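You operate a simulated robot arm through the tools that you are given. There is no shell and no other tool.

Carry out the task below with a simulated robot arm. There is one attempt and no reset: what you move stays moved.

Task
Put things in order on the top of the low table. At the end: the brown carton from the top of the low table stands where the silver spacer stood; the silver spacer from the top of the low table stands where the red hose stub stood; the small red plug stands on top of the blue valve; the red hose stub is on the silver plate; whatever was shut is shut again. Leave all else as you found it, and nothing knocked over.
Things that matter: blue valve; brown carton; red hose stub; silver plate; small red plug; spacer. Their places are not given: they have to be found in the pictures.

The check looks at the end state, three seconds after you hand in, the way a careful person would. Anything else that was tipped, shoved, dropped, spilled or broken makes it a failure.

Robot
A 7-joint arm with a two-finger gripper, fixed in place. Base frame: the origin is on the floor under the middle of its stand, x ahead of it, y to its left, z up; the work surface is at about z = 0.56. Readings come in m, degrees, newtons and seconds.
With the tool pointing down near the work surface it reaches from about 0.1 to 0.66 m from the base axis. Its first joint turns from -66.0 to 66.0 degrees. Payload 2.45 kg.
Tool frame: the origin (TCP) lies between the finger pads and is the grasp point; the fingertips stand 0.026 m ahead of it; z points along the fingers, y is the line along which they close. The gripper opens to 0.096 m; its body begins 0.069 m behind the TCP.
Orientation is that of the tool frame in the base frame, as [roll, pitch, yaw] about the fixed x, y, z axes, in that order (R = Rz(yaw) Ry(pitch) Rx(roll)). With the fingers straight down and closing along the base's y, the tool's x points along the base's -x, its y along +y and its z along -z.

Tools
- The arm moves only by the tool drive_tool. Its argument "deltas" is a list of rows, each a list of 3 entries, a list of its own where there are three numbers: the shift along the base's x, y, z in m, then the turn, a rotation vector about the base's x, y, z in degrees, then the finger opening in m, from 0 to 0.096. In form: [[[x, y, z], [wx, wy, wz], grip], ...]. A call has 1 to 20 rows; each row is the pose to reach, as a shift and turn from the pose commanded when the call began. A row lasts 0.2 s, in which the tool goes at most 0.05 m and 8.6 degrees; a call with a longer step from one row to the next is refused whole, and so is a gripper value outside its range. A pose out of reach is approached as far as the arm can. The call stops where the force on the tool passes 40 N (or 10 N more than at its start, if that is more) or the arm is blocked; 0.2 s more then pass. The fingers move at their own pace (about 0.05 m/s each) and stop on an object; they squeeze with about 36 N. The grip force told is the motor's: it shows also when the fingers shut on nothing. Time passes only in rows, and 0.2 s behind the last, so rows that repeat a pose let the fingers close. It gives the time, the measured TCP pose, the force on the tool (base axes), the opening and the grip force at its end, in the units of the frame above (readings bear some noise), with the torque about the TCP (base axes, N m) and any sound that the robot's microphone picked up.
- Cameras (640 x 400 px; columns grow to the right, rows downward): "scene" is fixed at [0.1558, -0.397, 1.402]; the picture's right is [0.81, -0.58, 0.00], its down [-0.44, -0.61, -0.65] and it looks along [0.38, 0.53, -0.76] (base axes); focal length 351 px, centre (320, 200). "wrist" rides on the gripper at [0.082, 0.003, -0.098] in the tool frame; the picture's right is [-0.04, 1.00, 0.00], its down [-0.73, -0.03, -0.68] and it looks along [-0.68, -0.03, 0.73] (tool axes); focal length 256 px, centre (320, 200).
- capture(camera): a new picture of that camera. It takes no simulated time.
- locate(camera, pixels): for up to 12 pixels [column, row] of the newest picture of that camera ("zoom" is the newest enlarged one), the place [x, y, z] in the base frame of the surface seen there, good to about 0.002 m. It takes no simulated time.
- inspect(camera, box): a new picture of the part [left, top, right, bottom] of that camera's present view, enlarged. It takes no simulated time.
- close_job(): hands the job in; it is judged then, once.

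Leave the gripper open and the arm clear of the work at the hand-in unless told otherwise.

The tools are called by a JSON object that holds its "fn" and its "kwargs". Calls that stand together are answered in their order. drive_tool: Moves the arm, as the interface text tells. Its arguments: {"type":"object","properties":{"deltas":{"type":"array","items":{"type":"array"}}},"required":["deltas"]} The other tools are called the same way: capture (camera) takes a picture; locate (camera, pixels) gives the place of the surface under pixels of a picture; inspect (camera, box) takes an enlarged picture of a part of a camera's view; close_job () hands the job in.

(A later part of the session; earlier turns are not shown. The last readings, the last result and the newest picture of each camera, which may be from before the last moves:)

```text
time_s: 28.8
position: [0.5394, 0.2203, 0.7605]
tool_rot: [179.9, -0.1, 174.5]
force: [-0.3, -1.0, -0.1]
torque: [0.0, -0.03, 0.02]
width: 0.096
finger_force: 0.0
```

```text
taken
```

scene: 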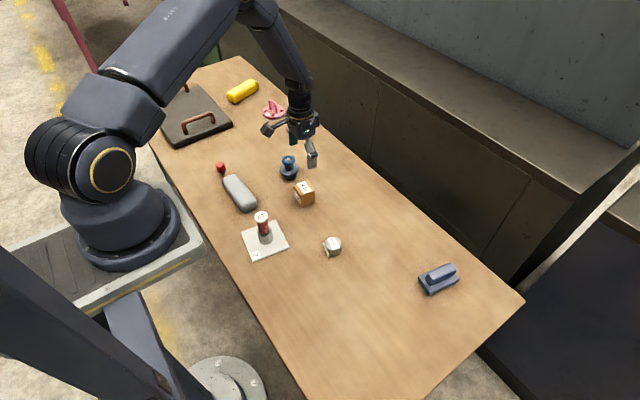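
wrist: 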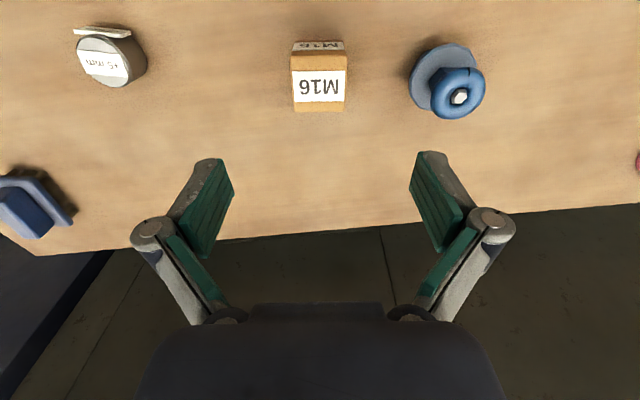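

The carton now looks square to the tool. I'll enlarge it and the valve here to refine both positions.

{"fn": "inspect", "kwargs": {"camera": "wrist", "box": [280, 30, 360, 120]}}

{"fn": "locate", "kwargs": {"camera": "zoom", "pixels": [[198, 145], [430, 145], [205, 355], [425, 355], [312, 250], [205, 250], [428, 250]]}}

{"fn": "inspect", "kwargs": {"camera": "wrist", "box": [400, 35, 496, 125]}}

{"fn": "locate", "kwargs": {"camera": "zoom", "pixels": [[368, 275], [375, 280], [330, 290], [415, 265], [365, 225], [378, 330], [460, 250], [300, 300], [400, 300], [350, 315], [340, 240], [410, 225]]}}

```text
4.44 times, centred on (320, 75) of wrist
```

zoom: 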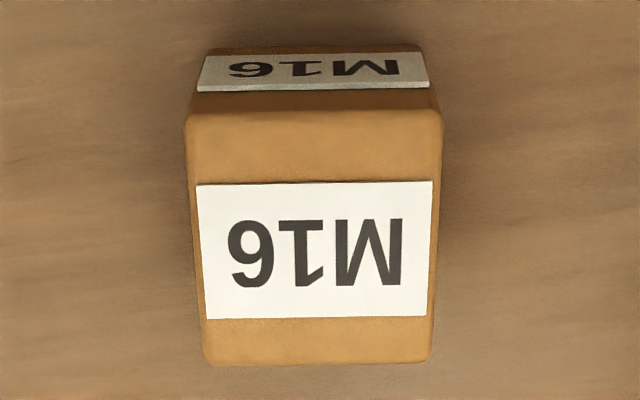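

```text
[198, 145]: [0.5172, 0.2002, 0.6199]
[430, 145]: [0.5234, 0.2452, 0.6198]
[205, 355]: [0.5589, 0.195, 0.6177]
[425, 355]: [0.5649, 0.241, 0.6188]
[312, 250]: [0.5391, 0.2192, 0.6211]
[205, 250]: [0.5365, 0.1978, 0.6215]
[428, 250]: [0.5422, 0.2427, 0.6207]
```

```text
4.44 times, centred on (448, 80) of wrist
```

zoom: 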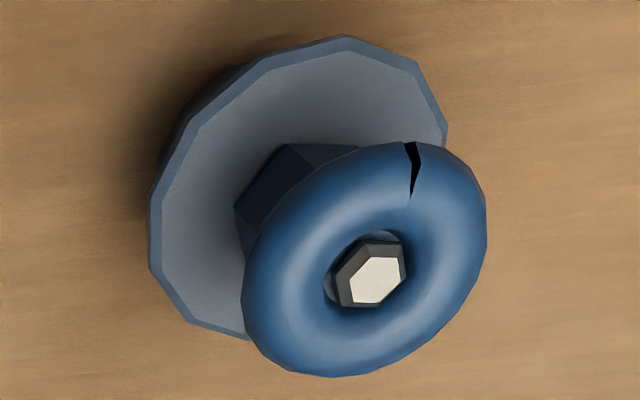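

```text
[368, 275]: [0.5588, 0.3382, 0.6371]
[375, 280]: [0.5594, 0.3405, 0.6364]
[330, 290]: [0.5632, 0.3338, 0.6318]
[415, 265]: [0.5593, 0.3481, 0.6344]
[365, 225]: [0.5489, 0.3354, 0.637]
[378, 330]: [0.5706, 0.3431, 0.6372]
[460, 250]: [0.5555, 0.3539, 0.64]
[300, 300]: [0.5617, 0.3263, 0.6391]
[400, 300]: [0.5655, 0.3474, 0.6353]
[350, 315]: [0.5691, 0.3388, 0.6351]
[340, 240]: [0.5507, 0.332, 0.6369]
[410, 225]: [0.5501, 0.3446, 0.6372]
```

Carton: centre (0.5397, 0.220), turned about −7°. Valve: nut top at z≈0.637, ring crown at z≈0.640, centre about (0.559, 0.339). I'll descend on the carton to z≈0.596 with a small −1.3° turn.

{"fn": "drive_tool", "kwargs": {"deltas": [[[0.0003, 0, -0.04], [0, 0, -1.3], 0.096], [[0.0003, 0, -0.08], [0, 0, -1.3], 0.096], [[0.0003, 0, -0.115], [0, 0, -1.3], 0.096], [[0.0003, 0, -0.145], [0, 0, -1.3], 0.096], [[0.0003, 0, -0.16], [0, 0, -1.3], 0.096], [[0.0003, 0, -0.1645], [0, 0, -1.3], 0.096], [[0.0003, 0, -0.1645], [0, 0, -1.3], 0.096]]}}

{"fn": "capture", "kwargs": {"camera": "wrist"}}

{"fn": "inspect", "kwargs": {"camera": "scene", "box": [250, 130, 350, 220]}}

```text
time_s: 30.4
position: [0.5403, 0.2196, 0.5954]
tool_rot: [180.0, 0.0, 173.3]
force: [0.0, 0.0, -0.1]
torque: [0.03, 0.0, -0.01]
width: 0.096
finger_force: 0.1
```

```text
taken
```

wrist: 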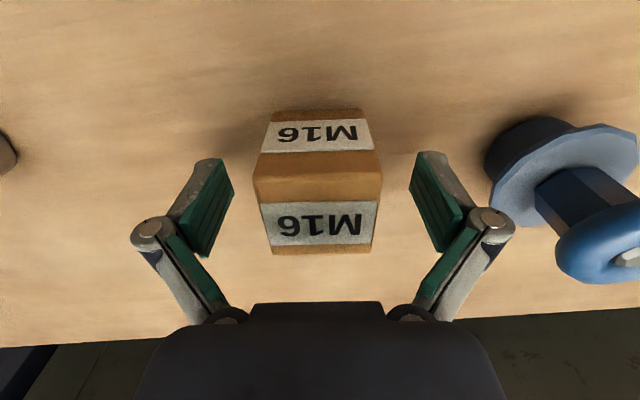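

```text
4.44 times, centred on (300, 175) of scene
```

zoom: 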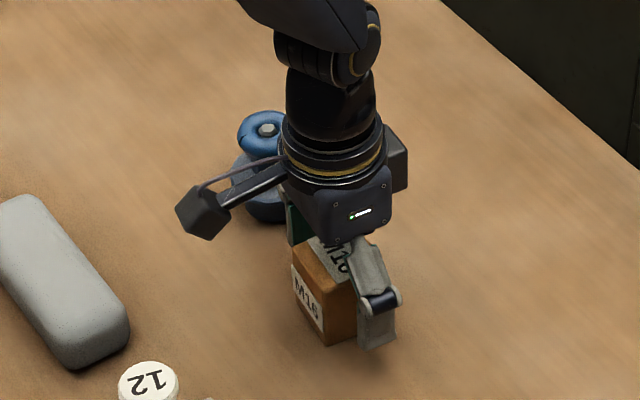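

The carton sits between the pads, centred at x≈318, and the right finger clears the valve. Closing on the carton.

{"fn": "drive_tool", "kwargs": {"deltas": [[[0, 0, 0], [0, 0, 0], 0.075], [[0, 0, 0], [0, 0, 0], 0.058], [[0, 0, 0], [0, 0, 0], 0.045], [[0, 0, 0], [0, 0, 0], 0.035], [[0, 0, 0], [0, 0, 0], 0.03], [[0, 0, 0], [0, 0, 0], 0.03], [[0, 0, 0], [0, 0, 0], 0.03]]}}

{"fn": "capture", "kwargs": {"camera": "wrist"}}

```text
time_s: 32.0
position: [0.5409, 0.2204, 0.5952]
tool_rot: [-180.0, 0.1, 173.2]
force: [-1.5, -2.2, 4.0]
torque: [-0.1, 0.07, -0.01]
width: 0.0494
finger_force: 36.2
```

```text
taken
```

wrist: 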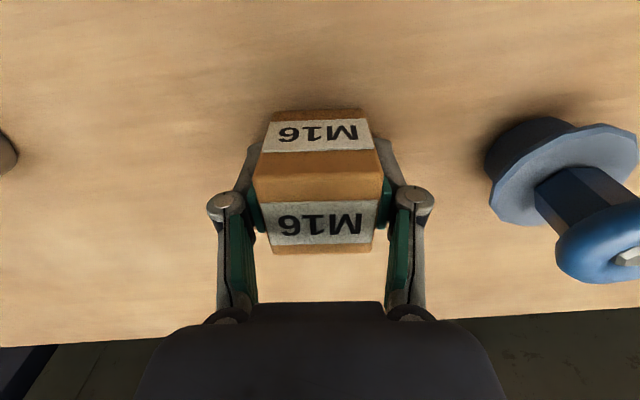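

Held at 0.0494 m. I'll lift to z≈0.655 and carry it by (+0.078, −0.120) to the spacer's old place at (0.6175, 0.100), staying high.

{"fn": "drive_tool", "kwargs": {"deltas": [[[0, 0, 0.006], [0, 0, 0], 0.03], [[0, 0, 0.025], [0, 0, 0], 0.03], [[0, 0, 0.06], [0, 0, 0], 0.03], [[0.015, -0.023, 0.06], [0, 0, 0], 0.03], [[0.035, -0.054, 0.06], [0, 0, 0], 0.03], [[0.055, -0.085, 0.06], [0, 0, 0], 0.03], [[0.07, -0.108, 0.06], [0, 0, 0], 0.03], [[0.0778, -0.1203, 0.06], [0, 0, 0], 0.03], [[0.0778, -0.1203, 0.06], [0, 0, 0], 0.03]]}}

{"fn": "capture", "kwargs": {"camera": "wrist"}}

{"fn": "inspect", "kwargs": {"camera": "scene", "box": [280, 150, 400, 260]}}

```text
time_s: 34.0
position: [0.6186, 0.0995, 0.656]
tool_rot: [-180.0, 0.0, 173.2]
force: [-0.7, 0.0, -2.0]
torque: [0.02, 0.0, -0.02]
width: 0.0495
finger_force: 35.9
```

```text
taken
```

wrist: 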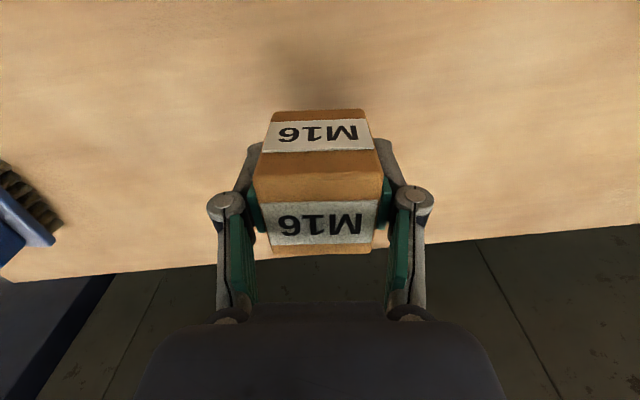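

```text
3.64 times, centred on (340, 205) of scene
```

zoom: 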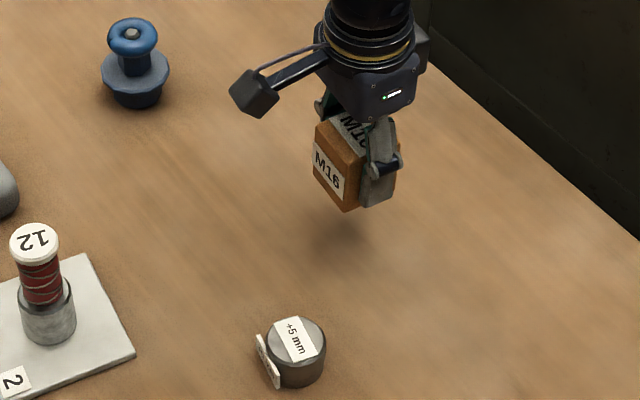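

The carton is held level above the target. Lowering to about 0.599, just above contact.

{"fn": "drive_tool", "kwargs": {"deltas": [[[-0.0005, 0.0003, -0.02], [0, 0, 0], 0.03], [[-0.0005, 0.0003, -0.04], [0, 0, 0], 0.03], [[-0.0005, 0.0003, -0.052], [0, 0, 0], 0.03], [[-0.0005, 0.0003, -0.057], [0, 0, 0], 0.03], [[-0.0005, 0.0003, -0.057], [0, 0, 0], 0.03]]}}

{"fn": "drive_tool", "kwargs": {"deltas": [[[0, 0, -0.001], [0, 0, 0], 0.03], [[0, 0, -0.002], [0, 0, 0], 0.03], [[0, 0, -0.002], [0, 0, 0], 0.03]]}}

```text
time_s: 35.2
position: [0.6178, 0.101, 0.5989]
tool_rot: [-180.0, 0.0, 173.2]
force: [0.2, 0.9, -3.2]
torque: [-0.01, -0.01, 0.0]
width: 0.0497
finger_force: 36.3
```

```text
time_s: 36.0
position: [0.6173, 0.1004, 0.5962]
tool_rot: [180.0, 0.0, 173.3]
force: [-0.3, -0.6, -3.2]
torque: [-0.02, -0.01, 0.03]
width: 0.0493
finger_force: 35.6
```

Still no contact at 0.596 (−3.2 N). Going down another 1.5 mm.

{"fn": "drive_tool", "kwargs": {"deltas": [[[0, 0, -0.0007], [0, 0, 0], 0.03], [[0, 0, -0.0014], [0, 0, 0], 0.03], [[0, 0, -0.0014], [0, 0, 0], 0.03]]}}

```text
time_s: 36.8
position: [0.6178, 0.1008, 0.5955]
tool_rot: [-180.0, 0.0, 173.2]
force: [-3.6, -0.5, 5.1]
torque: [-0.06, -0.03, -0.01]
width: 0.0493
finger_force: 36.6
```

The force went to +5.1 N, so the carton rests on the table. Opening the fingers.

{"fn": "drive_tool", "kwargs": {"deltas": [[[0, 0, 0], [0, 0, 0], 0.054], [[0, 0, 0], [0, 0, 0], 0.065], [[0, 0, 0], [0, 0, 0], 0.085], [[0, 0, 0], [0, 0, 0], 0.096], [[0, 0, 0], [0, 0, 0], 0.096]]}}

{"fn": "capture", "kwargs": {"camera": "wrist"}}

```text
time_s: 38.0
position: [0.6178, 0.1017, 0.5949]
tool_rot: [180.0, 0.0, 173.2]
force: [0.0, -0.1, -0.1]
torque: [0.01, 0.01, -0.01]
width: 0.0963
finger_force: 0.0
```

```text
taken
```

wrist: 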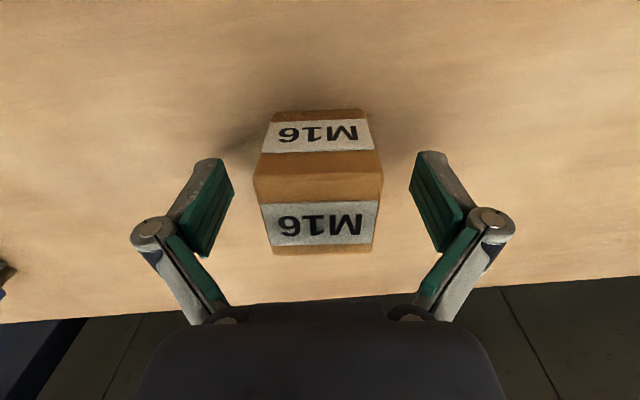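

The carton stands free at its new place. Next I'll rise to z≈0.75 and move above the valve, turning the tool radially, to measure the valve closely and check that I can reach it.

{"fn": "drive_tool", "kwargs": {"deltas": [[[0, 0, 0.02], [0, 0, 0], 0.096], [[0, 0, 0.065], [0, 0, 0], 0.096], [[0, 0, 0.11], [0, 0, 0], 0.096], [[0, 0, 0.155], [0, 0, 0], 0.096], [[-0.0098, 0.0397, 0.155], [0, 0, 6.2], 0.096], [[-0.0196, 0.0793, 0.155], [0, 0, 12.4], 0.096], [[-0.0294, 0.119, 0.155], [0, 0, 18.6], 0.096], [[-0.0392, 0.1587, 0.155], [0, 0, 24.8], 0.096], [[-0.049, 0.1983, 0.155], [0, 0, 31], 0.096], [[-0.0588, 0.238, 0.155], [0, 0, 37], 0.096], [[-0.0588, 0.238, 0.155], [0, 0, 37], 0.096]]}}

{"fn": "capture", "kwargs": {"camera": "wrist"}}

{"fn": "capture", "kwargs": {"camera": "scene"}}

```text
time_s: 40.4
position: [0.5599, 0.3383, 0.7503]
tool_rot: [180.0, 0.0, -149.7]
force: [0.1, 0.8, 0.2]
torque: [-0.01, -0.05, -0.01]
width: 0.0961
finger_force: 0.0
```

```text
taken
```

wrist: 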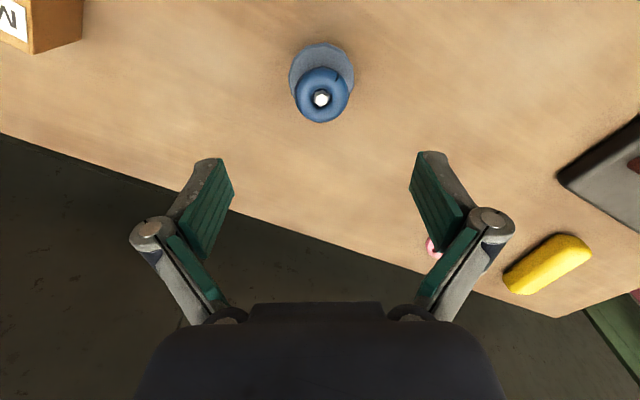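

```text
taken
```

scene: 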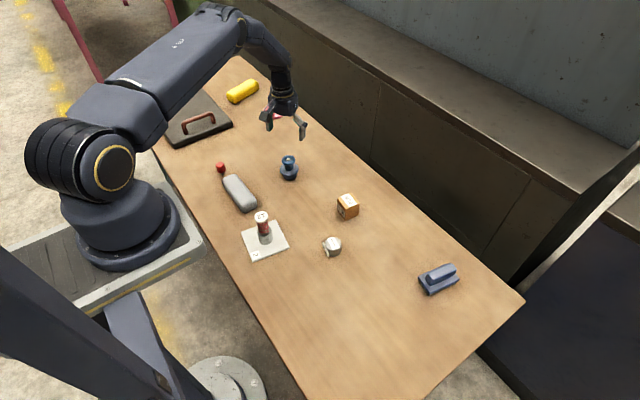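

The arm reaches the valve properly with the tool vertical. I'll enlarge the valve in the wrist view at (321,95) and in the scene view at (288,165).

{"fn": "inspect", "kwargs": {"camera": "wrist", "box": [281, 40, 361, 130]}}

{"fn": "locate", "kwargs": {"camera": "zoom", "pixels": [[322, 285], [216, 270], [440, 265], [322, 180], [322, 380], [290, 285], [355, 285], [322, 250], [322, 318], [250, 275], [400, 270], [322, 355]]}}

{"fn": "inspect", "kwargs": {"camera": "scene", "box": [264, 145, 312, 185]}}

{"fn": "locate", "kwargs": {"camera": "zoom", "pixels": [[310, 160], [310, 140], [290, 160], [330, 160], [310, 110], [310, 210], [250, 160], [375, 160], [300, 155], [320, 150]]}}

```text
4.44 times, centred on (321, 85) of wrist
```

zoom: 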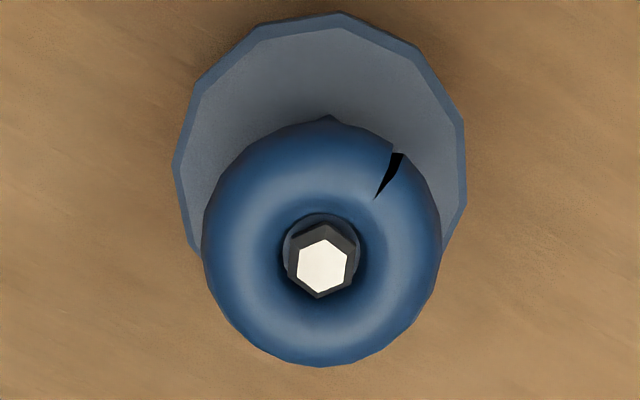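

```text
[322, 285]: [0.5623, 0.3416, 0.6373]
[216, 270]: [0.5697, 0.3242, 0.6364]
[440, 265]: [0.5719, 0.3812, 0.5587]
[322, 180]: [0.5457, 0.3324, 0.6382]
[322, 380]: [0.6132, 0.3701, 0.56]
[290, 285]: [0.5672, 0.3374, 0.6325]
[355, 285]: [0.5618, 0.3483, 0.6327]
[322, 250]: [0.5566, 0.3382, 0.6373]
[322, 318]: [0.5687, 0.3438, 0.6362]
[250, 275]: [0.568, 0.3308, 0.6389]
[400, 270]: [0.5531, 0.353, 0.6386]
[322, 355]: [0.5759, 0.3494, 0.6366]
```

```text
10.00 times, centred on (288, 165) of scene
```

zoom: 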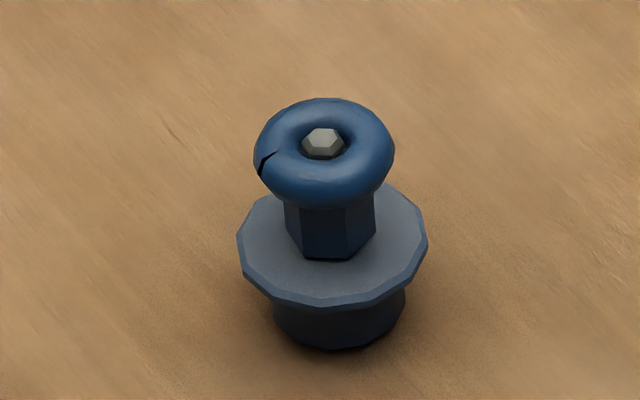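

```text
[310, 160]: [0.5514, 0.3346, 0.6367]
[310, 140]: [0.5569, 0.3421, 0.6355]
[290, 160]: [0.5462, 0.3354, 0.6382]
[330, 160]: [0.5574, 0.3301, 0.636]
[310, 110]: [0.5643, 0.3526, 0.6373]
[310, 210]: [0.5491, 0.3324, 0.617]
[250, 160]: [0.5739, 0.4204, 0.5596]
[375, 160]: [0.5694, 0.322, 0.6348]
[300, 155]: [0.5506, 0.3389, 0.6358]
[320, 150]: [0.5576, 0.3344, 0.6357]
```

The nut's flat top is about 10 mm across at z≈0.637, with its centre near (0.5597, 0.3393). Now I'll move above the plug at (0.380, 0.4805), turning the tool so the fingers close mostly along x and stay off the grey block.

{"fn": "drive_tool", "kwargs": {"deltas": [[[-0.03, 0.0237, 0], [0, 0, 5.8], 0.096], [[-0.06, 0.0473, 0], [0, 0, 11.6], 0.096], [[-0.09, 0.071, 0], [0, 0, 17.4], 0.096], [[-0.12, 0.0947, 0], [0, 0, 23.2], 0.096], [[-0.15, 0.1183, 0], [0, 0, 29], 0.096], [[-0.18, 0.142, 0], [0, 0, 34.7], 0.096], [[-0.18, 0.142, 0], [0, 0, 34.7], 0.096]]}}

{"fn": "capture", "kwargs": {"camera": "wrist"}}

```text
time_s: 42.0
position: [0.3796, 0.4812, 0.7515]
tool_rot: [180.0, 0.0, -115.1]
force: [0.1, 0.9, -0.5]
torque: [0.0, 0.01, 0.02]
width: 0.096
finger_force: 0.1
```

```text
taken
```

wrist: 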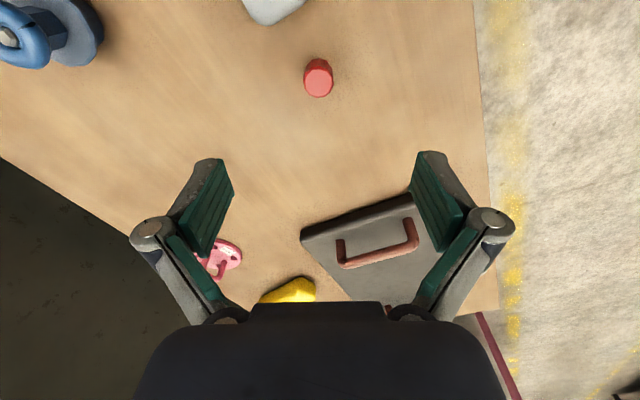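

I'm above the plug, seen at (318,77). I'll enlarge it to refine its centre.

{"fn": "inspect", "kwargs": {"camera": "wrist", "box": [286, 45, 350, 110]}}

{"fn": "locate", "kwargs": {"camera": "zoom", "pixels": [[320, 240], [250, 240], [390, 240], [320, 170], [320, 310], [320, 100], [260, 110], [380, 110]]}}

{"fn": "inspect", "kwargs": {"camera": "scene", "box": [204, 152, 244, 182]}}

{"fn": "locate", "kwargs": {"camera": "zoom", "pixels": [[275, 140], [275, 180], [275, 240], [300, 270], [300, 290], [305, 305], [230, 140], [320, 140]]}}

```text
6.15 times, centred on (318, 78) of wrist
```

zoom: 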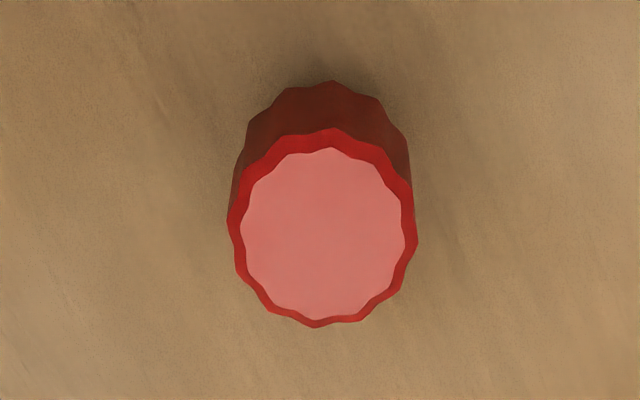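

```text
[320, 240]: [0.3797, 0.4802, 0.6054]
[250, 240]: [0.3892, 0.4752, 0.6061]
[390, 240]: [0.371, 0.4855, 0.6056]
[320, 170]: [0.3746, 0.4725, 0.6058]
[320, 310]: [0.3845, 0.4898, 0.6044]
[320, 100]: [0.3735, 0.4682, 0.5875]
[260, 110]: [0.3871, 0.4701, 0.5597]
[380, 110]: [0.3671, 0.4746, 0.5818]
```

```text
13.33 times, centred on (224, 167) of scene
```

zoom: 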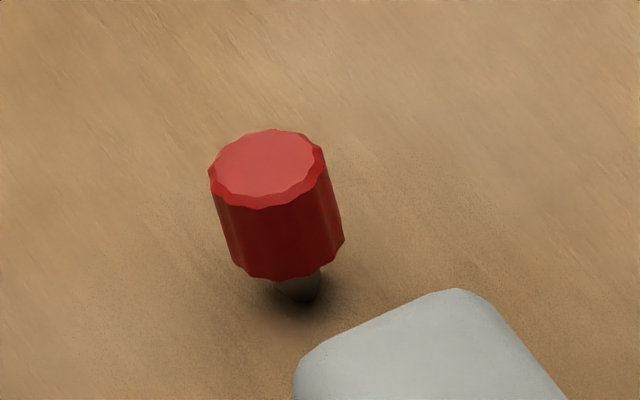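

```text
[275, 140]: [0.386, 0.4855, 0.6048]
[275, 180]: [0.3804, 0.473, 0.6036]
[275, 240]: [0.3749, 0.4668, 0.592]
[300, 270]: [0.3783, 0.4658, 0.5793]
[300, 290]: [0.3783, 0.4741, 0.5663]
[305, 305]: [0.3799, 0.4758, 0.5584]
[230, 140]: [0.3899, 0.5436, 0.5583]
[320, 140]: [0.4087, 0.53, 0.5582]
```

Plug: centre (0.3795, 0.4795). Its head spans z 0.577–0.606 on a pin about 8–10 mm wide and 18 mm long. I'll descend to z≈0.600 so the pads hold only the head, with the opening at 0.07.

{"fn": "drive_tool", "kwargs": {"deltas": [[[0, -0.0013, -0.04], [0, 0, 0], 0.07], [[0, -0.0013, -0.08], [0, 0, 0], 0.07], [[0, -0.0013, -0.11], [0, 0, 0], 0.07], [[0, -0.0013, -0.135], [0, 0, 0], 0.07], [[0, -0.0013, -0.147], [0, 0, 0], 0.07], [[0, -0.0013, -0.151], [0, 0, 0], 0.07], [[0, -0.0013, -0.151], [0, 0, 0], 0.07]]}}

{"fn": "capture", "kwargs": {"camera": "wrist"}}

{"fn": "inspect", "kwargs": {"camera": "scene", "box": [180, 120, 280, 200]}}

```text
time_s: 43.6
position: [0.3763, 0.4719, 0.6081]
tool_rot: [180.0, 0.0, -115.2]
force: [0.4, -0.5, 1.1]
torque: [0.04, 0.0, 0.03]
width: 0.0701
finger_force: 0.0
out of reach, approached as far as the arm can: row 4, 5, 6, 7
```

```text
taken
```

wrist: 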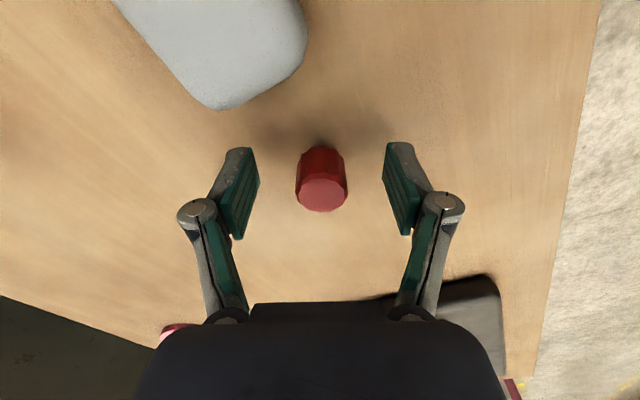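

```text
5.00 times, centred on (230, 160) of scene
```

zoom: 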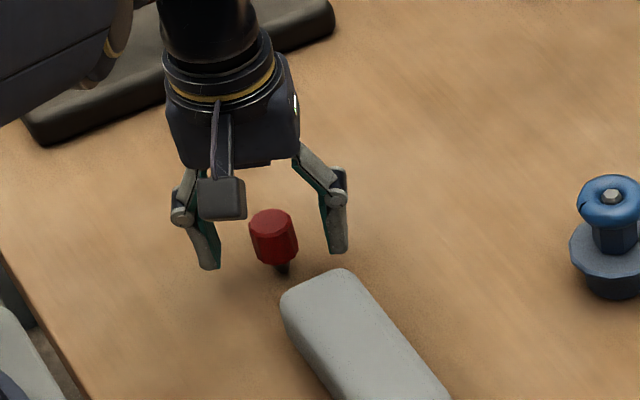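

The arm stopped short at (0.3763, 0.4719, 0.608), reported out of reach, without touching anything (forces about 0). I'll go back up and test whether a more radial turn, about −130°, reaches further.

{"fn": "drive_tool", "kwargs": {"deltas": [[[0, 0, 0.02], [0, 0, 0], 0.07], [[0, 0, 0.04], [0, 0, 0], 0.07], [[0, 0, 0.06], [0, 0, 0], 0.07], [[0, 0, 0.06], [0, 0, -7], 0.07], [[0, 0, 0.06], [0, 0, -14], 0.07], [[0, 0, 0.06], [0, 0, -14], 0.07]]}}

{"fn": "capture", "kwargs": {"camera": "scene"}}

```text
time_s: 45.0
position: [0.3778, 0.4723, 0.6691]
tool_rot: [180.0, 0.0, -129.2]
force: [0.1, 0.8, 0.3]
torque: [0.02, -0.02, -0.01]
width: 0.0702
finger_force: 0.0
```

```text
taken
```

scene: 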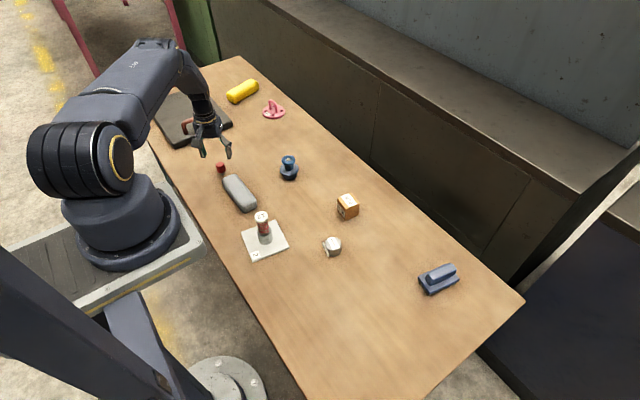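

The wrist is back above the plug, now radial (−129°), and the elbow is clearly not stretched, so a joint limit must have stopped it. I'll shift over the plug's centre and probe downward, staying clear of its top with the tips.

{"fn": "drive_tool", "kwargs": {"deltas": [[[0.001, 0.004, 0], [0, 0, 0], 0.07], [[0.0017, 0.0072, 0], [0, 0, 0], 0.07], [[0.0017, 0.0072, -0.015], [0, 0, 0], 0.07], [[0.0017, 0.0072, -0.03], [0, 0, 0], 0.07], [[0.0017, 0.0072, -0.03], [0, 0, 0], 0.07]]}}

```text
time_s: 46.2
position: [0.3775, 0.48, 0.6378]
tool_rot: [180.0, 0.1, -129.1]
force: [0.5, -0.2, 0.0]
torque: [-0.02, 0.02, -0.04]
width: 0.0702
finger_force: 0.1
```

That pose is reached with no trouble. Continuing down with the plug centred between the fingers, to z≈0.600.

{"fn": "drive_tool", "kwargs": {"deltas": [[[0.001, 0, -0.01], [0, 0, 0], 0.07], [[0.001, 0, -0.02], [0, 0, 0], 0.07], [[0.001, 0, -0.03], [0, 0, 0], 0.07], [[0.001, 0, -0.038], [0, 0, 0], 0.07], [[0.001, 0, -0.038], [0, 0, 0], 0.07]]}}

{"fn": "capture", "kwargs": {"camera": "wrist"}}

```text
time_s: 47.4
position: [0.377, 0.472, 0.6115]
tool_rot: [-179.9, 0.1, -129.1]
force: [0.2, 0.0, -0.3]
torque: [-0.01, 0.06, -0.04]
width: 0.0703
finger_force: 0.0
out of reach, approached as far as the arm can: row 3, 4, 5
```

```text
taken
```

wrist: 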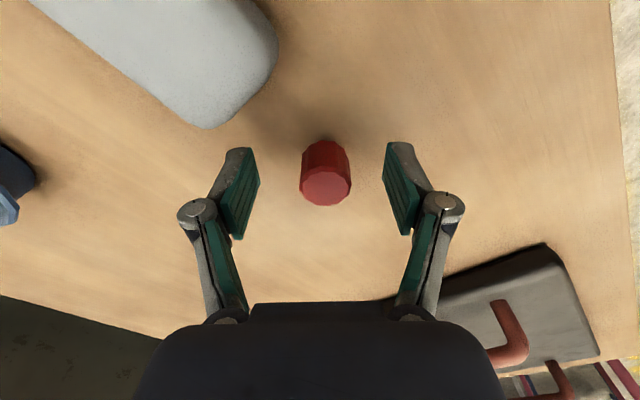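

It's the same limit with the radial turn: the TCP reaches (0.378, 0.480) down to about z=0.617, and lower than that it gets pulled inward. At z≈0.617 the tips are at 0.591 and still overlap the upper ~14 mm of the head, which is enough for so light a part. I'll move there and check.

{"fn": "drive_tool", "kwargs": {"deltas": [[[0, 0, 0.008], [0, 0, 0], 0.07], [[0.0015, 0.004, 0.008], [0, 0, 0], 0.07], [[0.0025, 0.0075, 0.008], [0, 0, 0], 0.07], [[0.0025, 0.0075, 0.005], [0, 0, 0], 0.07], [[0.0025, 0.0075, 0.005], [0, 0, 0], 0.07]]}}

{"fn": "capture", "kwargs": {"camera": "wrist"}}

{"fn": "inspect", "kwargs": {"camera": "scene", "box": [190, 130, 270, 190]}}

```text
time_s: 48.6
position: [0.3795, 0.4784, 0.6193]
tool_rot: [180.0, 0.0, -129.0]
force: [-1.0, -0.2, -0.4]
torque: [-0.03, -0.01, -0.01]
width: 0.07
finger_force: 0.1
out of reach, approached as far as the arm can: row 1, 4, 5
```

```text
taken
```

wrist: 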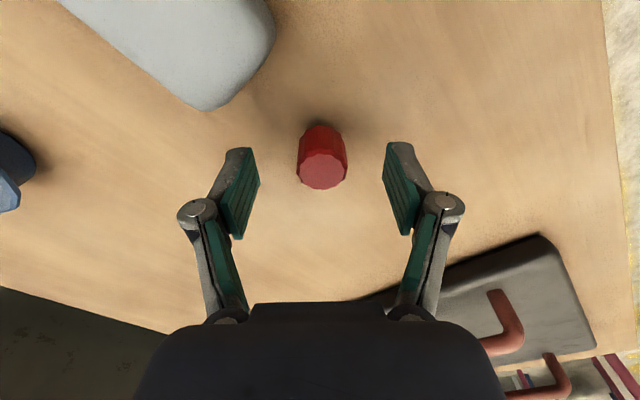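

```text
6.67 times, centred on (230, 160) of scene
```

zoom: 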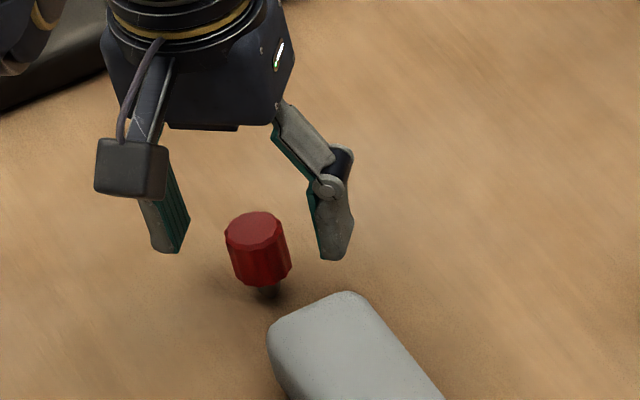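

This is right at the limit, and the overlap is thinner than I'd like. Tilting the tool about its closing axis, with tips leaning outward, leaves the plug upright and should gain reach. I'll rise to about 0.665 and tilt 8°.

{"fn": "drive_tool", "kwargs": {"deltas": [[[0, 0, 0.02], [0, 0, 0], 0.07], [[0, 0, 0.045], [0, 0, 0], 0.07], [[0, 0, 0.045], [3.13, -2.49, 0], 0.07], [[0, 0, 0.045], [6.26, -4.98, 0], 0.07], [[0, 0, 0.045], [6.26, -4.98, 0], 0.07]]}}

{"fn": "capture", "kwargs": {"camera": "scene"}}

```text
time_s: 49.8
position: [0.3999, 0.5134, 0.6469]
tool_rot: [179.9, 8.0, -129.1]
force: [-0.4, 0.2, -0.6]
torque: [0.01, -0.01, 0.0]
width: 0.07
finger_force: 0.0
out of reach, approached as far as the arm can: row 1, 2, 3, 4, 5
```

```text
taken
```

scene: 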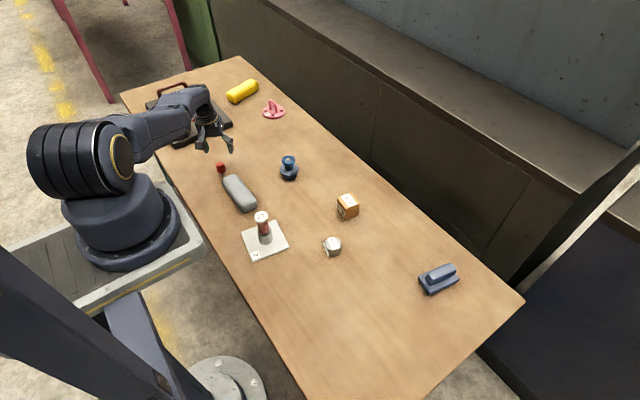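

The tilt was reached, but the TCP went outward to (0.400, 0.513, 0.647) and the arm took a much lower elbow posture. Nothing was touched: forces are about 0 and the plug is still at (221,167). I'll look closely at the arm before moving again.

{"fn": "inspect", "kwargs": {"camera": "scene", "box": [20, 60, 260, 290]}}

{"fn": "capture", "kwargs": {"camera": "wrist"}}

```text
1.74 times, centred on (140, 175) of scene
```

zoom: 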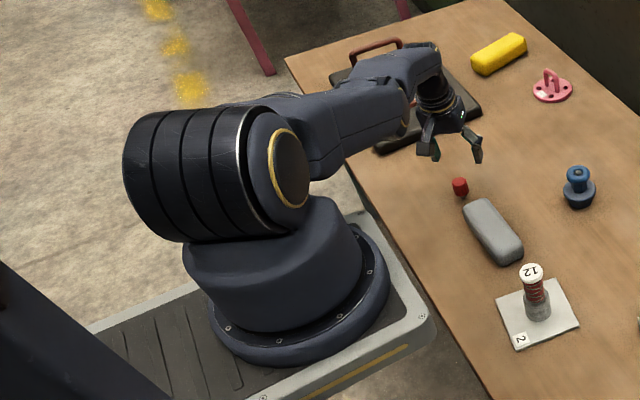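

```text
taken
```

wrist: 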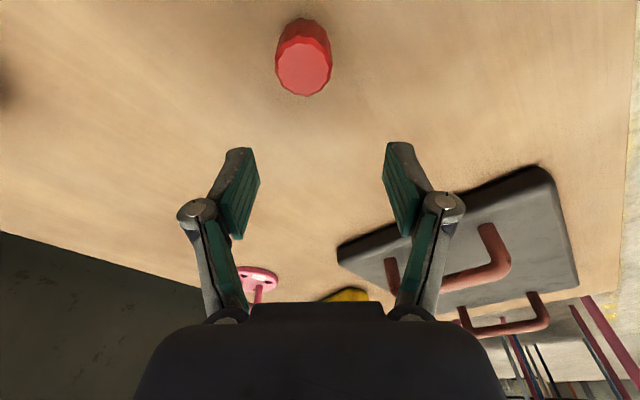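

The arm swung its elbow low and stretched. I don't want to work from that posture, so I'll go straight up, removing the tilt as I rise, and look again.

{"fn": "drive_tool", "kwargs": {"deltas": [[[-0.003, -0.005, 0.02], [0, 0, 0], 0.07], [[-0.006, -0.01, 0.045], [-2, 1.6, 0], 0.07], [[-0.01, -0.015, 0.07], [-4, 3.2, 0], 0.07], [[-0.015, -0.02, 0.1], [-6.26, 4.98, 0], 0.07], [[-0.02, -0.03, 0.12], [-6.26, 4.98, 0], 0.07]]}}

{"fn": "capture", "kwargs": {"camera": "scene"}}

```text
time_s: 51.0
position: [0.4013, 0.5227, 0.7476]
tool_rot: [-179.9, -0.1, -129.1]
force: [0.2, 0.5, 0.0]
torque: [-0.01, -0.02, 0.01]
width: 0.07
finger_force: 0.1
out of reach, approached as far as the arm can: row 1, 2, 3, 4, 5
```

```text
taken
```

scene: 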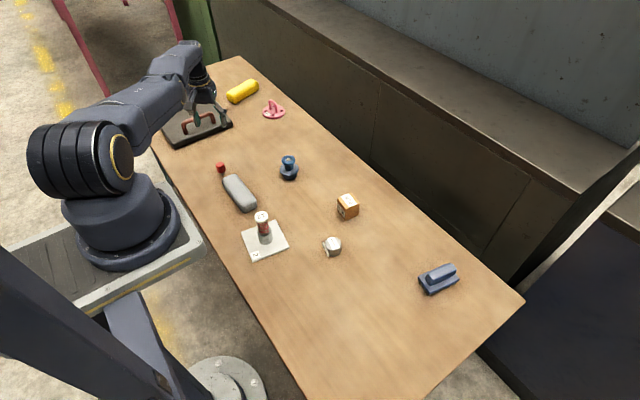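

The arm is stretched to its full reach (r≈0.66) and reports out of reach there. I'll command it inward and upward, well above everything, to bend the elbow again.

{"fn": "drive_tool", "kwargs": {"deltas": [[[-0.02, -0.03, 0.02], [0, 0, 0], 0.07], [[-0.04, -0.06, 0.04], [0, 0, 0], 0.07], [[-0.06, -0.09, 0.06], [0, 0, 0], 0.07], [[-0.08, -0.12, 0.08], [0, 0, 0], 0.07], [[-0.09, -0.15, 0.1], [0, 0, 0], 0.07], [[-0.09, -0.15, 0.1], [0, 0, 0], 0.07]]}}

{"fn": "capture", "kwargs": {"camera": "scene"}}

```text
time_s: 52.4
position: [0.3999, 0.5389, 0.8086]
tool_rot: [-180.0, 0.0, -129.1]
force: [-0.6, -0.5, 0.2]
torque: [-0.01, 0.0, -0.05]
width: 0.07
finger_force: 0.1
out of reach, approached as far as the arm can: row 1, 2, 3, 4, 5, 6
```

```text
taken
```

scene: 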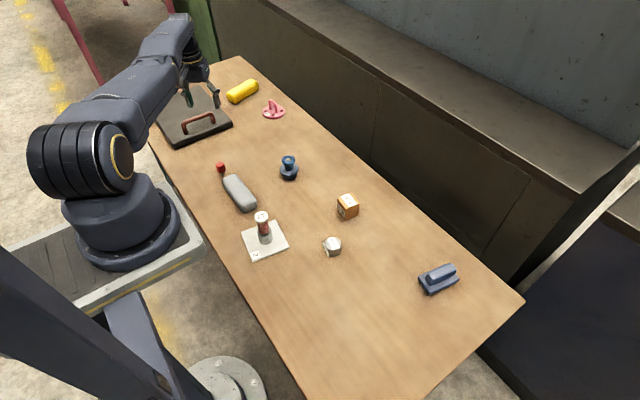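

The arm keeps straight and just climbs, now at (0.400, 0.539, 0.809), so inward commands don't bend it here. The first joint may be near its end on this side. I'll swing back along the arc to azimuth ~20° with the tool turning along, all at z≈0.81 above everything.

{"fn": "drive_tool", "kwargs": {"deltas": [[[0.0341, -0.0272, 0], [0, 0, -3.7], 0.07], [[0.0662, -0.0562, 0], [0, 0, -7.4], 0.07], [[0.0964, -0.0873, 0], [0, 0, -11.1], 0.07], [[0.1245, -0.1203, 0], [0, 0, -14.8], 0.07], [[0.1504, -0.155, 0], [0, 0, -18.5], 0.07], [[0.174, -0.1913, 0], [0, 0, -22.2], 0.07], [[0.1953, -0.2291, 0], [0, 0, -25.9], 0.07], [[0.214, -0.2681, 0], [0, 0, -29.6], 0.07], [[0.2302, -0.3083, 0], [0, 0, -33.3], 0.07], [[0.2302, -0.3083, 0], [0, 0, -33.3], 0.07]]}}

{"fn": "capture", "kwargs": {"camera": "scene"}}

```text
time_s: 54.6
position: [0.6657, 0.2498, 0.7988]
tool_rot: [179.9, 0.0, -162.4]
force: [-0.2, -0.2, -1.0]
torque: [-0.02, -0.03, -0.02]
width: 0.0702
finger_force: 0.1
out of reach, approached as far as the arm can: row 1, 2, 3, 4, 5, 6, 7, 8, 9, 10
```

```text
taken
```

scene: 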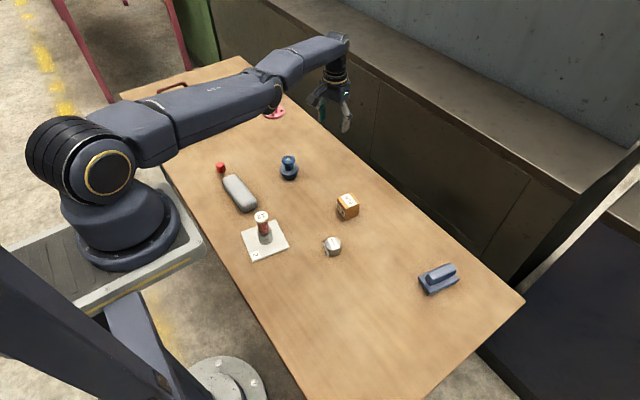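

Now at (0.666, 0.250, 0.799), still reported out of reach. I'll enlarge the view of the arm to understand its posture.

{"fn": "inspect", "kwargs": {"camera": "scene", "box": [20, 10, 370, 230]}}

{"fn": "capture", "kwargs": {"camera": "wrist"}}

{"fn": "locate", "kwargs": {"camera": "scene", "pixels": [[95, 165], [150, 120], [200, 105], [265, 90], [275, 65], [330, 45], [337, 80], [120, 190], [160, 150]]}}

```text
1.82 times, centred on (195, 120) of scene
```

zoom: 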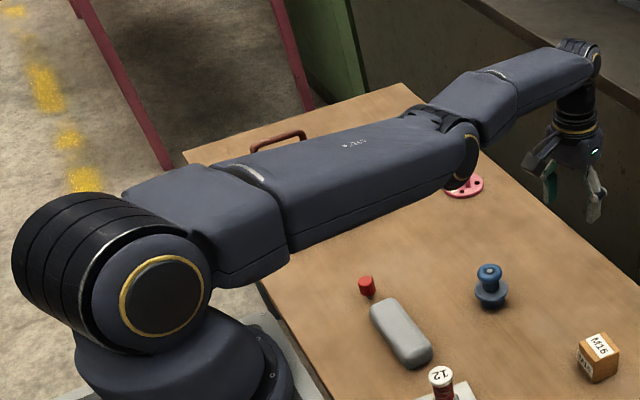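

```text
taken
```

wrist: 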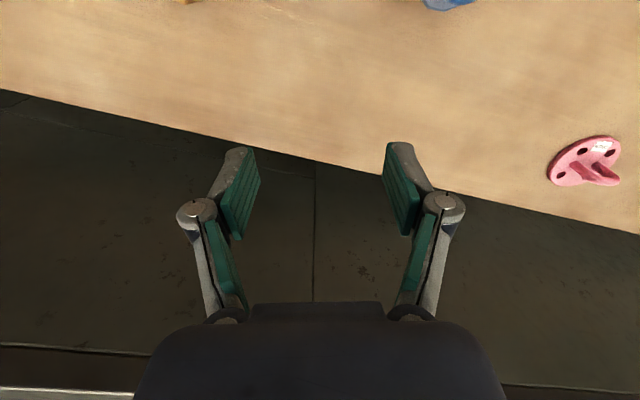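

```text
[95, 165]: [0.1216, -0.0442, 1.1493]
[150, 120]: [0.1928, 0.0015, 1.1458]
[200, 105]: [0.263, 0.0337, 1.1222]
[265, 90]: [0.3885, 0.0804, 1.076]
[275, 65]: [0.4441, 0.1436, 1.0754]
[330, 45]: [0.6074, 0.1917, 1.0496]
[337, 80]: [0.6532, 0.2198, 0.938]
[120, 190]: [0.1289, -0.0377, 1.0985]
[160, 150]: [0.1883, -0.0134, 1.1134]
```

Locating the shoulder and elbow shows a nearly straight, horizontal arm: stretched, with the elbow at its end, which is why inward commands do nothing. My limit points suggest the first-joint axis isn't at y=0, so I'll locate the base flange to find it.

{"fn": "locate", "kwargs": {"camera": "scene", "pixels": [[70, 245], [80, 258], [100, 266], [125, 267], [150, 258], [168, 243], [177, 225], [176, 212], [66, 235], [107, 172]]}}

{"fn": "inspect", "kwargs": {"camera": "scene", "box": [20, 110, 220, 290]}}

```text
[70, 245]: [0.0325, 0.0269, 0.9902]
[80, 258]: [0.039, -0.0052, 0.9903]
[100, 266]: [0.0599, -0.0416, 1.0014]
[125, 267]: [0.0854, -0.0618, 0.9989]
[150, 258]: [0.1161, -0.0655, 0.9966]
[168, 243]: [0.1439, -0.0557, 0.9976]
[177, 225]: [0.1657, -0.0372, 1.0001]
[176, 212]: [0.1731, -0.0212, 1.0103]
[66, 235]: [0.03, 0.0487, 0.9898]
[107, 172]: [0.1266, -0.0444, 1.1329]
```

```text
2.22 times, centred on (120, 200) of scene
```

zoom: 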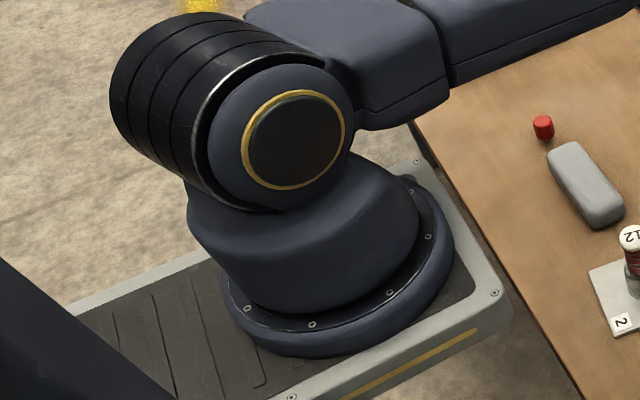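

The base flange centre is near (0.105, 0.0), so J1's axis sits about 0.1 m ahead of the origin. That explains the limit: for the plug, the vertical tool stops at about z 0.62. A 10° tilt entered while the elbow is bent will work. To unstretch the elbow I'll move down and inward, over an empty part of the table.

{"fn": "drive_tool", "kwargs": {"deltas": [[[-0.005, -0.002, -0.02], [0, 0, 0], 0.07], [[-0.015, -0.007, -0.04], [0, 0, 0], 0.07], [[-0.03, -0.014, -0.06], [0, 0, 0], 0.07], [[-0.05, -0.022, -0.075], [0, 0, 0], 0.07], [[-0.07, -0.03, -0.08], [0, 0, 0], 0.07], [[-0.07, -0.03, -0.08], [0, 0, 0], 0.07]]}}

{"fn": "capture", "kwargs": {"camera": "scene"}}

```text
time_s: 56.0
position: [0.6429, 0.2396, 0.7058]
tool_rot: [-180.0, -0.1, -162.5]
force: [0.2, -0.9, -0.4]
torque: [0.04, 0.0, 0.01]
width: 0.0699
finger_force: 0.1
out of reach, approached as far as the arm can: row 2, 3, 4, 5, 6
```

```text
taken
```

scene: 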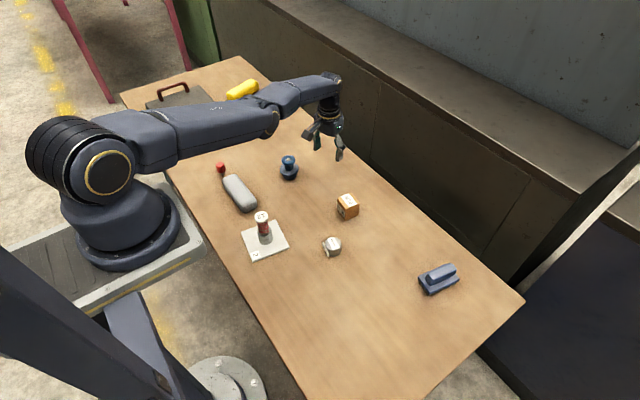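

It's still sliding along the fully stretched boundary (r from the axis ≈0.589). I'll look at the elbow closely to see which way it's bent.

{"fn": "inspect", "kwargs": {"camera": "scene", "box": [60, 50, 380, 230]}}

{"fn": "locate", "kwargs": {"camera": "scene", "pixels": [[107, 172], [273, 123], [268, 115], [335, 85], [325, 78], [300, 92], [150, 150], [200, 138], [240, 125], [339, 77]]}}

```text
2.00 times, centred on (220, 140) of scene
```

zoom: 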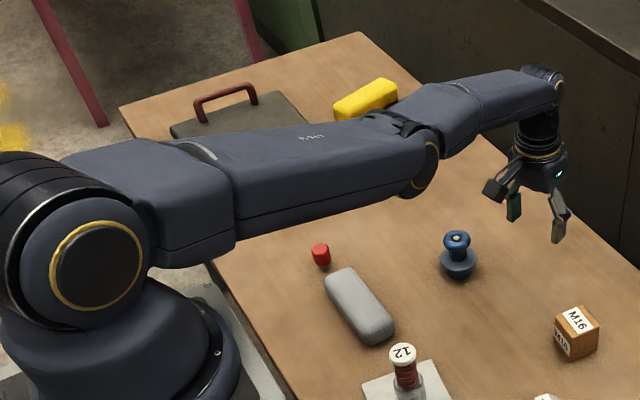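

```text
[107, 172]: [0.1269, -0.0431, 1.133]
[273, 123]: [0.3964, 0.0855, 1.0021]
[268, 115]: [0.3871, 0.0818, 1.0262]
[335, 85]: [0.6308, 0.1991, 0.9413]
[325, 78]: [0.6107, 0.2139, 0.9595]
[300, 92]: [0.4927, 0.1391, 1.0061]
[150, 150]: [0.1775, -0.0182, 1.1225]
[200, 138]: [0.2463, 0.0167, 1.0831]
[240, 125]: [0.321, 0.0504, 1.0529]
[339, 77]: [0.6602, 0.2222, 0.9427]
```

The elbow sits about 3 cm below the shoulder–wrist line: it passed through straight and is over-extended by ~11°, probably at its stop. To get it back I'll first reach outward to full straight (only a few mm), then go down and inward so it flexes the normal way. The space below is empty.

{"fn": "drive_tool", "kwargs": {"deltas": [[[0.018, 0.008, -0.006], [0, 0, 0], 0.07], [[0.036, 0.016, -0.012], [0, 0, 0], 0.07], [[0.054, 0.024, -0.018], [0, 0, 0], 0.07], [[0.054, 0.024, -0.018], [0, 0, 0], 0.07]]}}

{"fn": "drive_tool", "kwargs": {"deltas": [[[0, 0, -0.01], [0, 0, 0], 0.07], [[0, 0, -0.02], [0, 0, 0], 0.07], [[-0.01, -0.0045, -0.03], [0, 0, 0], 0.07], [[-0.02, -0.009, -0.035], [0, 0, 0], 0.07], [[-0.035, -0.016, -0.035], [0, 0, 0], 0.07], [[-0.05, -0.022, -0.035], [0, 0, 0], 0.07], [[-0.05, -0.022, -0.035], [0, 0, 0], 0.07]]}}

{"fn": "capture", "kwargs": {"camera": "scene"}}

```text
time_s: 57.0
position: [0.6466, 0.2401, 0.7074]
tool_rot: [-180.0, 0.0, -162.4]
force: [0.5, 0.1, 0.2]
torque: [0.02, 0.01, 0.02]
width: 0.07
finger_force: 0.0
out of reach, approached as far as the arm can: row 1, 2, 3, 4
```

```text
time_s: 58.6
position: [0.5955, 0.2177, 0.6724]
tool_rot: [-179.9, 0.0, -162.5]
force: [-0.5, -0.4, 0.1]
torque: [-0.01, -0.01, 0.01]
width: 0.0699
finger_force: 0.0
out of reach, approached as far as the arm can: row 1, 2
```

```text
taken
```

scene: 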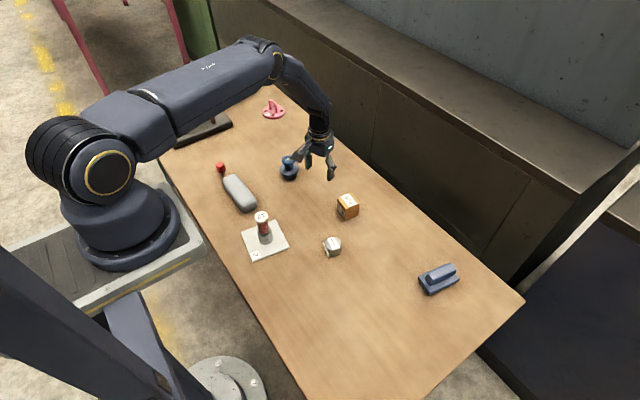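

The elbow is flexed upward again and the last rows were in reach, with TCP at (0.5955, 0.218, 0.672). I'll retract inward and up to about (0.40, 0.26, 0.80) and turn to the plug's radial yaw of about −120°.

{"fn": "drive_tool", "kwargs": {"deltas": [[[-0.025, 0, 0.015], [0, 0, 0], 0.07], [[-0.06, 0.005, 0.04], [0, 0, 7.1], 0.07], [[-0.095, 0.015, 0.065], [0, 0, 14.2], 0.07], [[-0.13, 0.025, 0.09], [0, 0, 21.3], 0.07], [[-0.165, 0.035, 0.11], [0, 0, 28.4], 0.07], [[-0.195, 0.042, 0.125], [0, 0, 35.5], 0.07], [[-0.195, 0.042, 0.127], [0, 0, 42.7], 0.07], [[-0.195, 0.042, 0.127], [0, 0, 42.7], 0.07]]}}

{"fn": "capture", "kwargs": {"camera": "scene"}}

```text
time_s: 60.4
position: [0.4013, 0.2592, 0.8007]
tool_rot: [180.0, 0.0, -119.6]
force: [-0.2, 0.6, -0.3]
torque: [0.02, 0.0, 0.03]
width: 0.07
finger_force: 0.0
```

```text
taken
```

scene: 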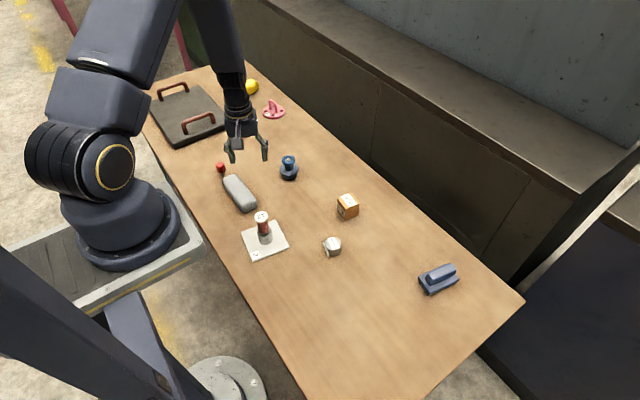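

The normal elbow-up posture is back. Now I'll tilt the tool 10°, tips leaning away from the base, while retracted, and approach a point short of the plug at about (0.345, 0.42, 0.73).

{"fn": "drive_tool", "kwargs": {"deltas": [[[0, 0.01, 0], [4.34, -2.48, 0], 0.07], [[0, 0.02, 0], [8.68, -4.97, 0], 0.07], [[-0.014, 0.055, -0.015], [8.68, -4.97, 0], 0.07], [[-0.028, 0.09, -0.03], [8.68, -4.97, 0], 0.07], [[-0.042, 0.125, -0.05], [8.68, -4.97, 0], 0.07], [[-0.056, 0.16, -0.07], [8.68, -4.97, 0], 0.07], [[-0.056, 0.16, -0.07], [8.68, -4.97, 0], 0.07]]}}

{"fn": "capture", "kwargs": {"camera": "scene"}}

{"fn": "capture", "kwargs": {"camera": "wrist"}}

```text
time_s: 62.0
position: [0.3435, 0.4188, 0.7296]
tool_rot: [-179.9, 10.0, -119.7]
force: [-0.2, -0.2, -0.7]
torque: [-0.02, -0.01, -0.01]
width: 0.07
finger_force: 0.1
```

```text
taken
```

scene: 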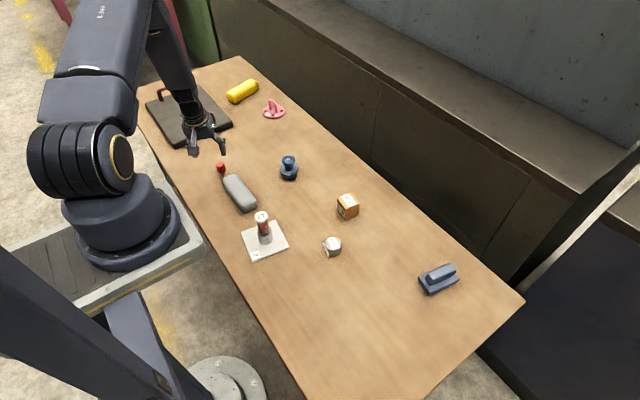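

```text
taken
```

wrist: 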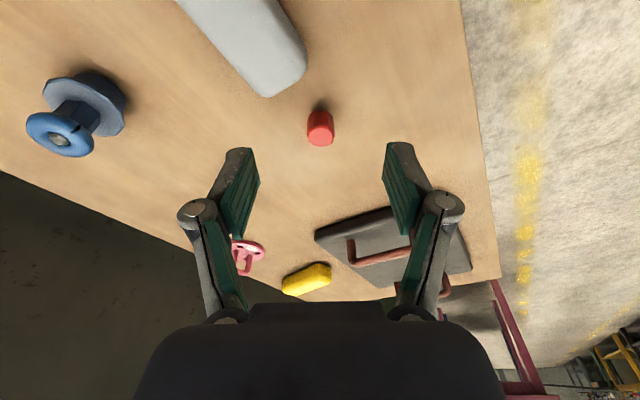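

The elbow is up, the tilt is 10° and everything is in reach. I'll go over the plug to (0.3795, 0.4795) at z≈0.65, tips still above its top.

{"fn": "drive_tool", "kwargs": {"deltas": [[[0.009, 0.0152, -0.02], [0, 0, 0], 0.07], [[0.018, 0.0304, -0.04], [0, 0, 0], 0.07], [[0.027, 0.0455, -0.06], [0, 0, 0], 0.07], [[0.036, 0.0607, -0.078], [0, 0, 0], 0.07], [[0.036, 0.0607, -0.078], [0, 0, 0], 0.07]]}}

{"fn": "capture", "kwargs": {"camera": "wrist"}}

{"fn": "inspect", "kwargs": {"camera": "scene", "box": [180, 120, 270, 190]}}

```text
time_s: 63.2
position: [0.3806, 0.4783, 0.653]
tool_rot: [180.0, 10.0, -119.7]
force: [-0.5, 0.9, 0.6]
torque: [0.01, 0.02, 0.01]
width: 0.0698
finger_force: 0.1
```

```text
taken
```

wrist: 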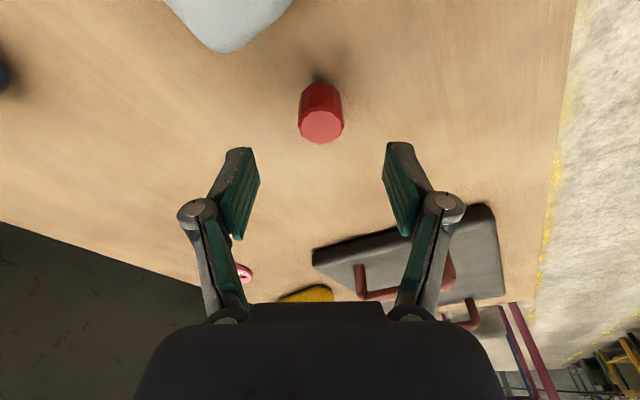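

```text
5.71 times, centred on (225, 155) of scene
```

zoom: 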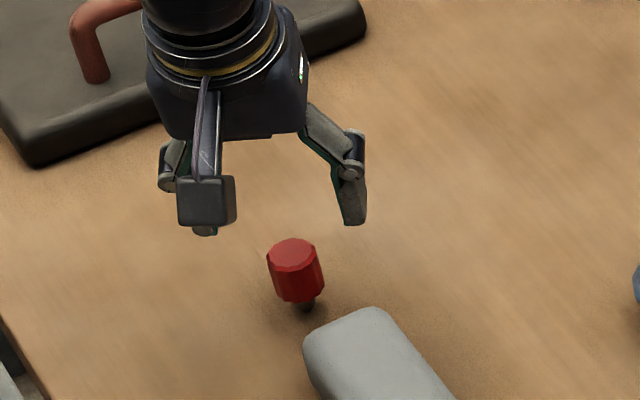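

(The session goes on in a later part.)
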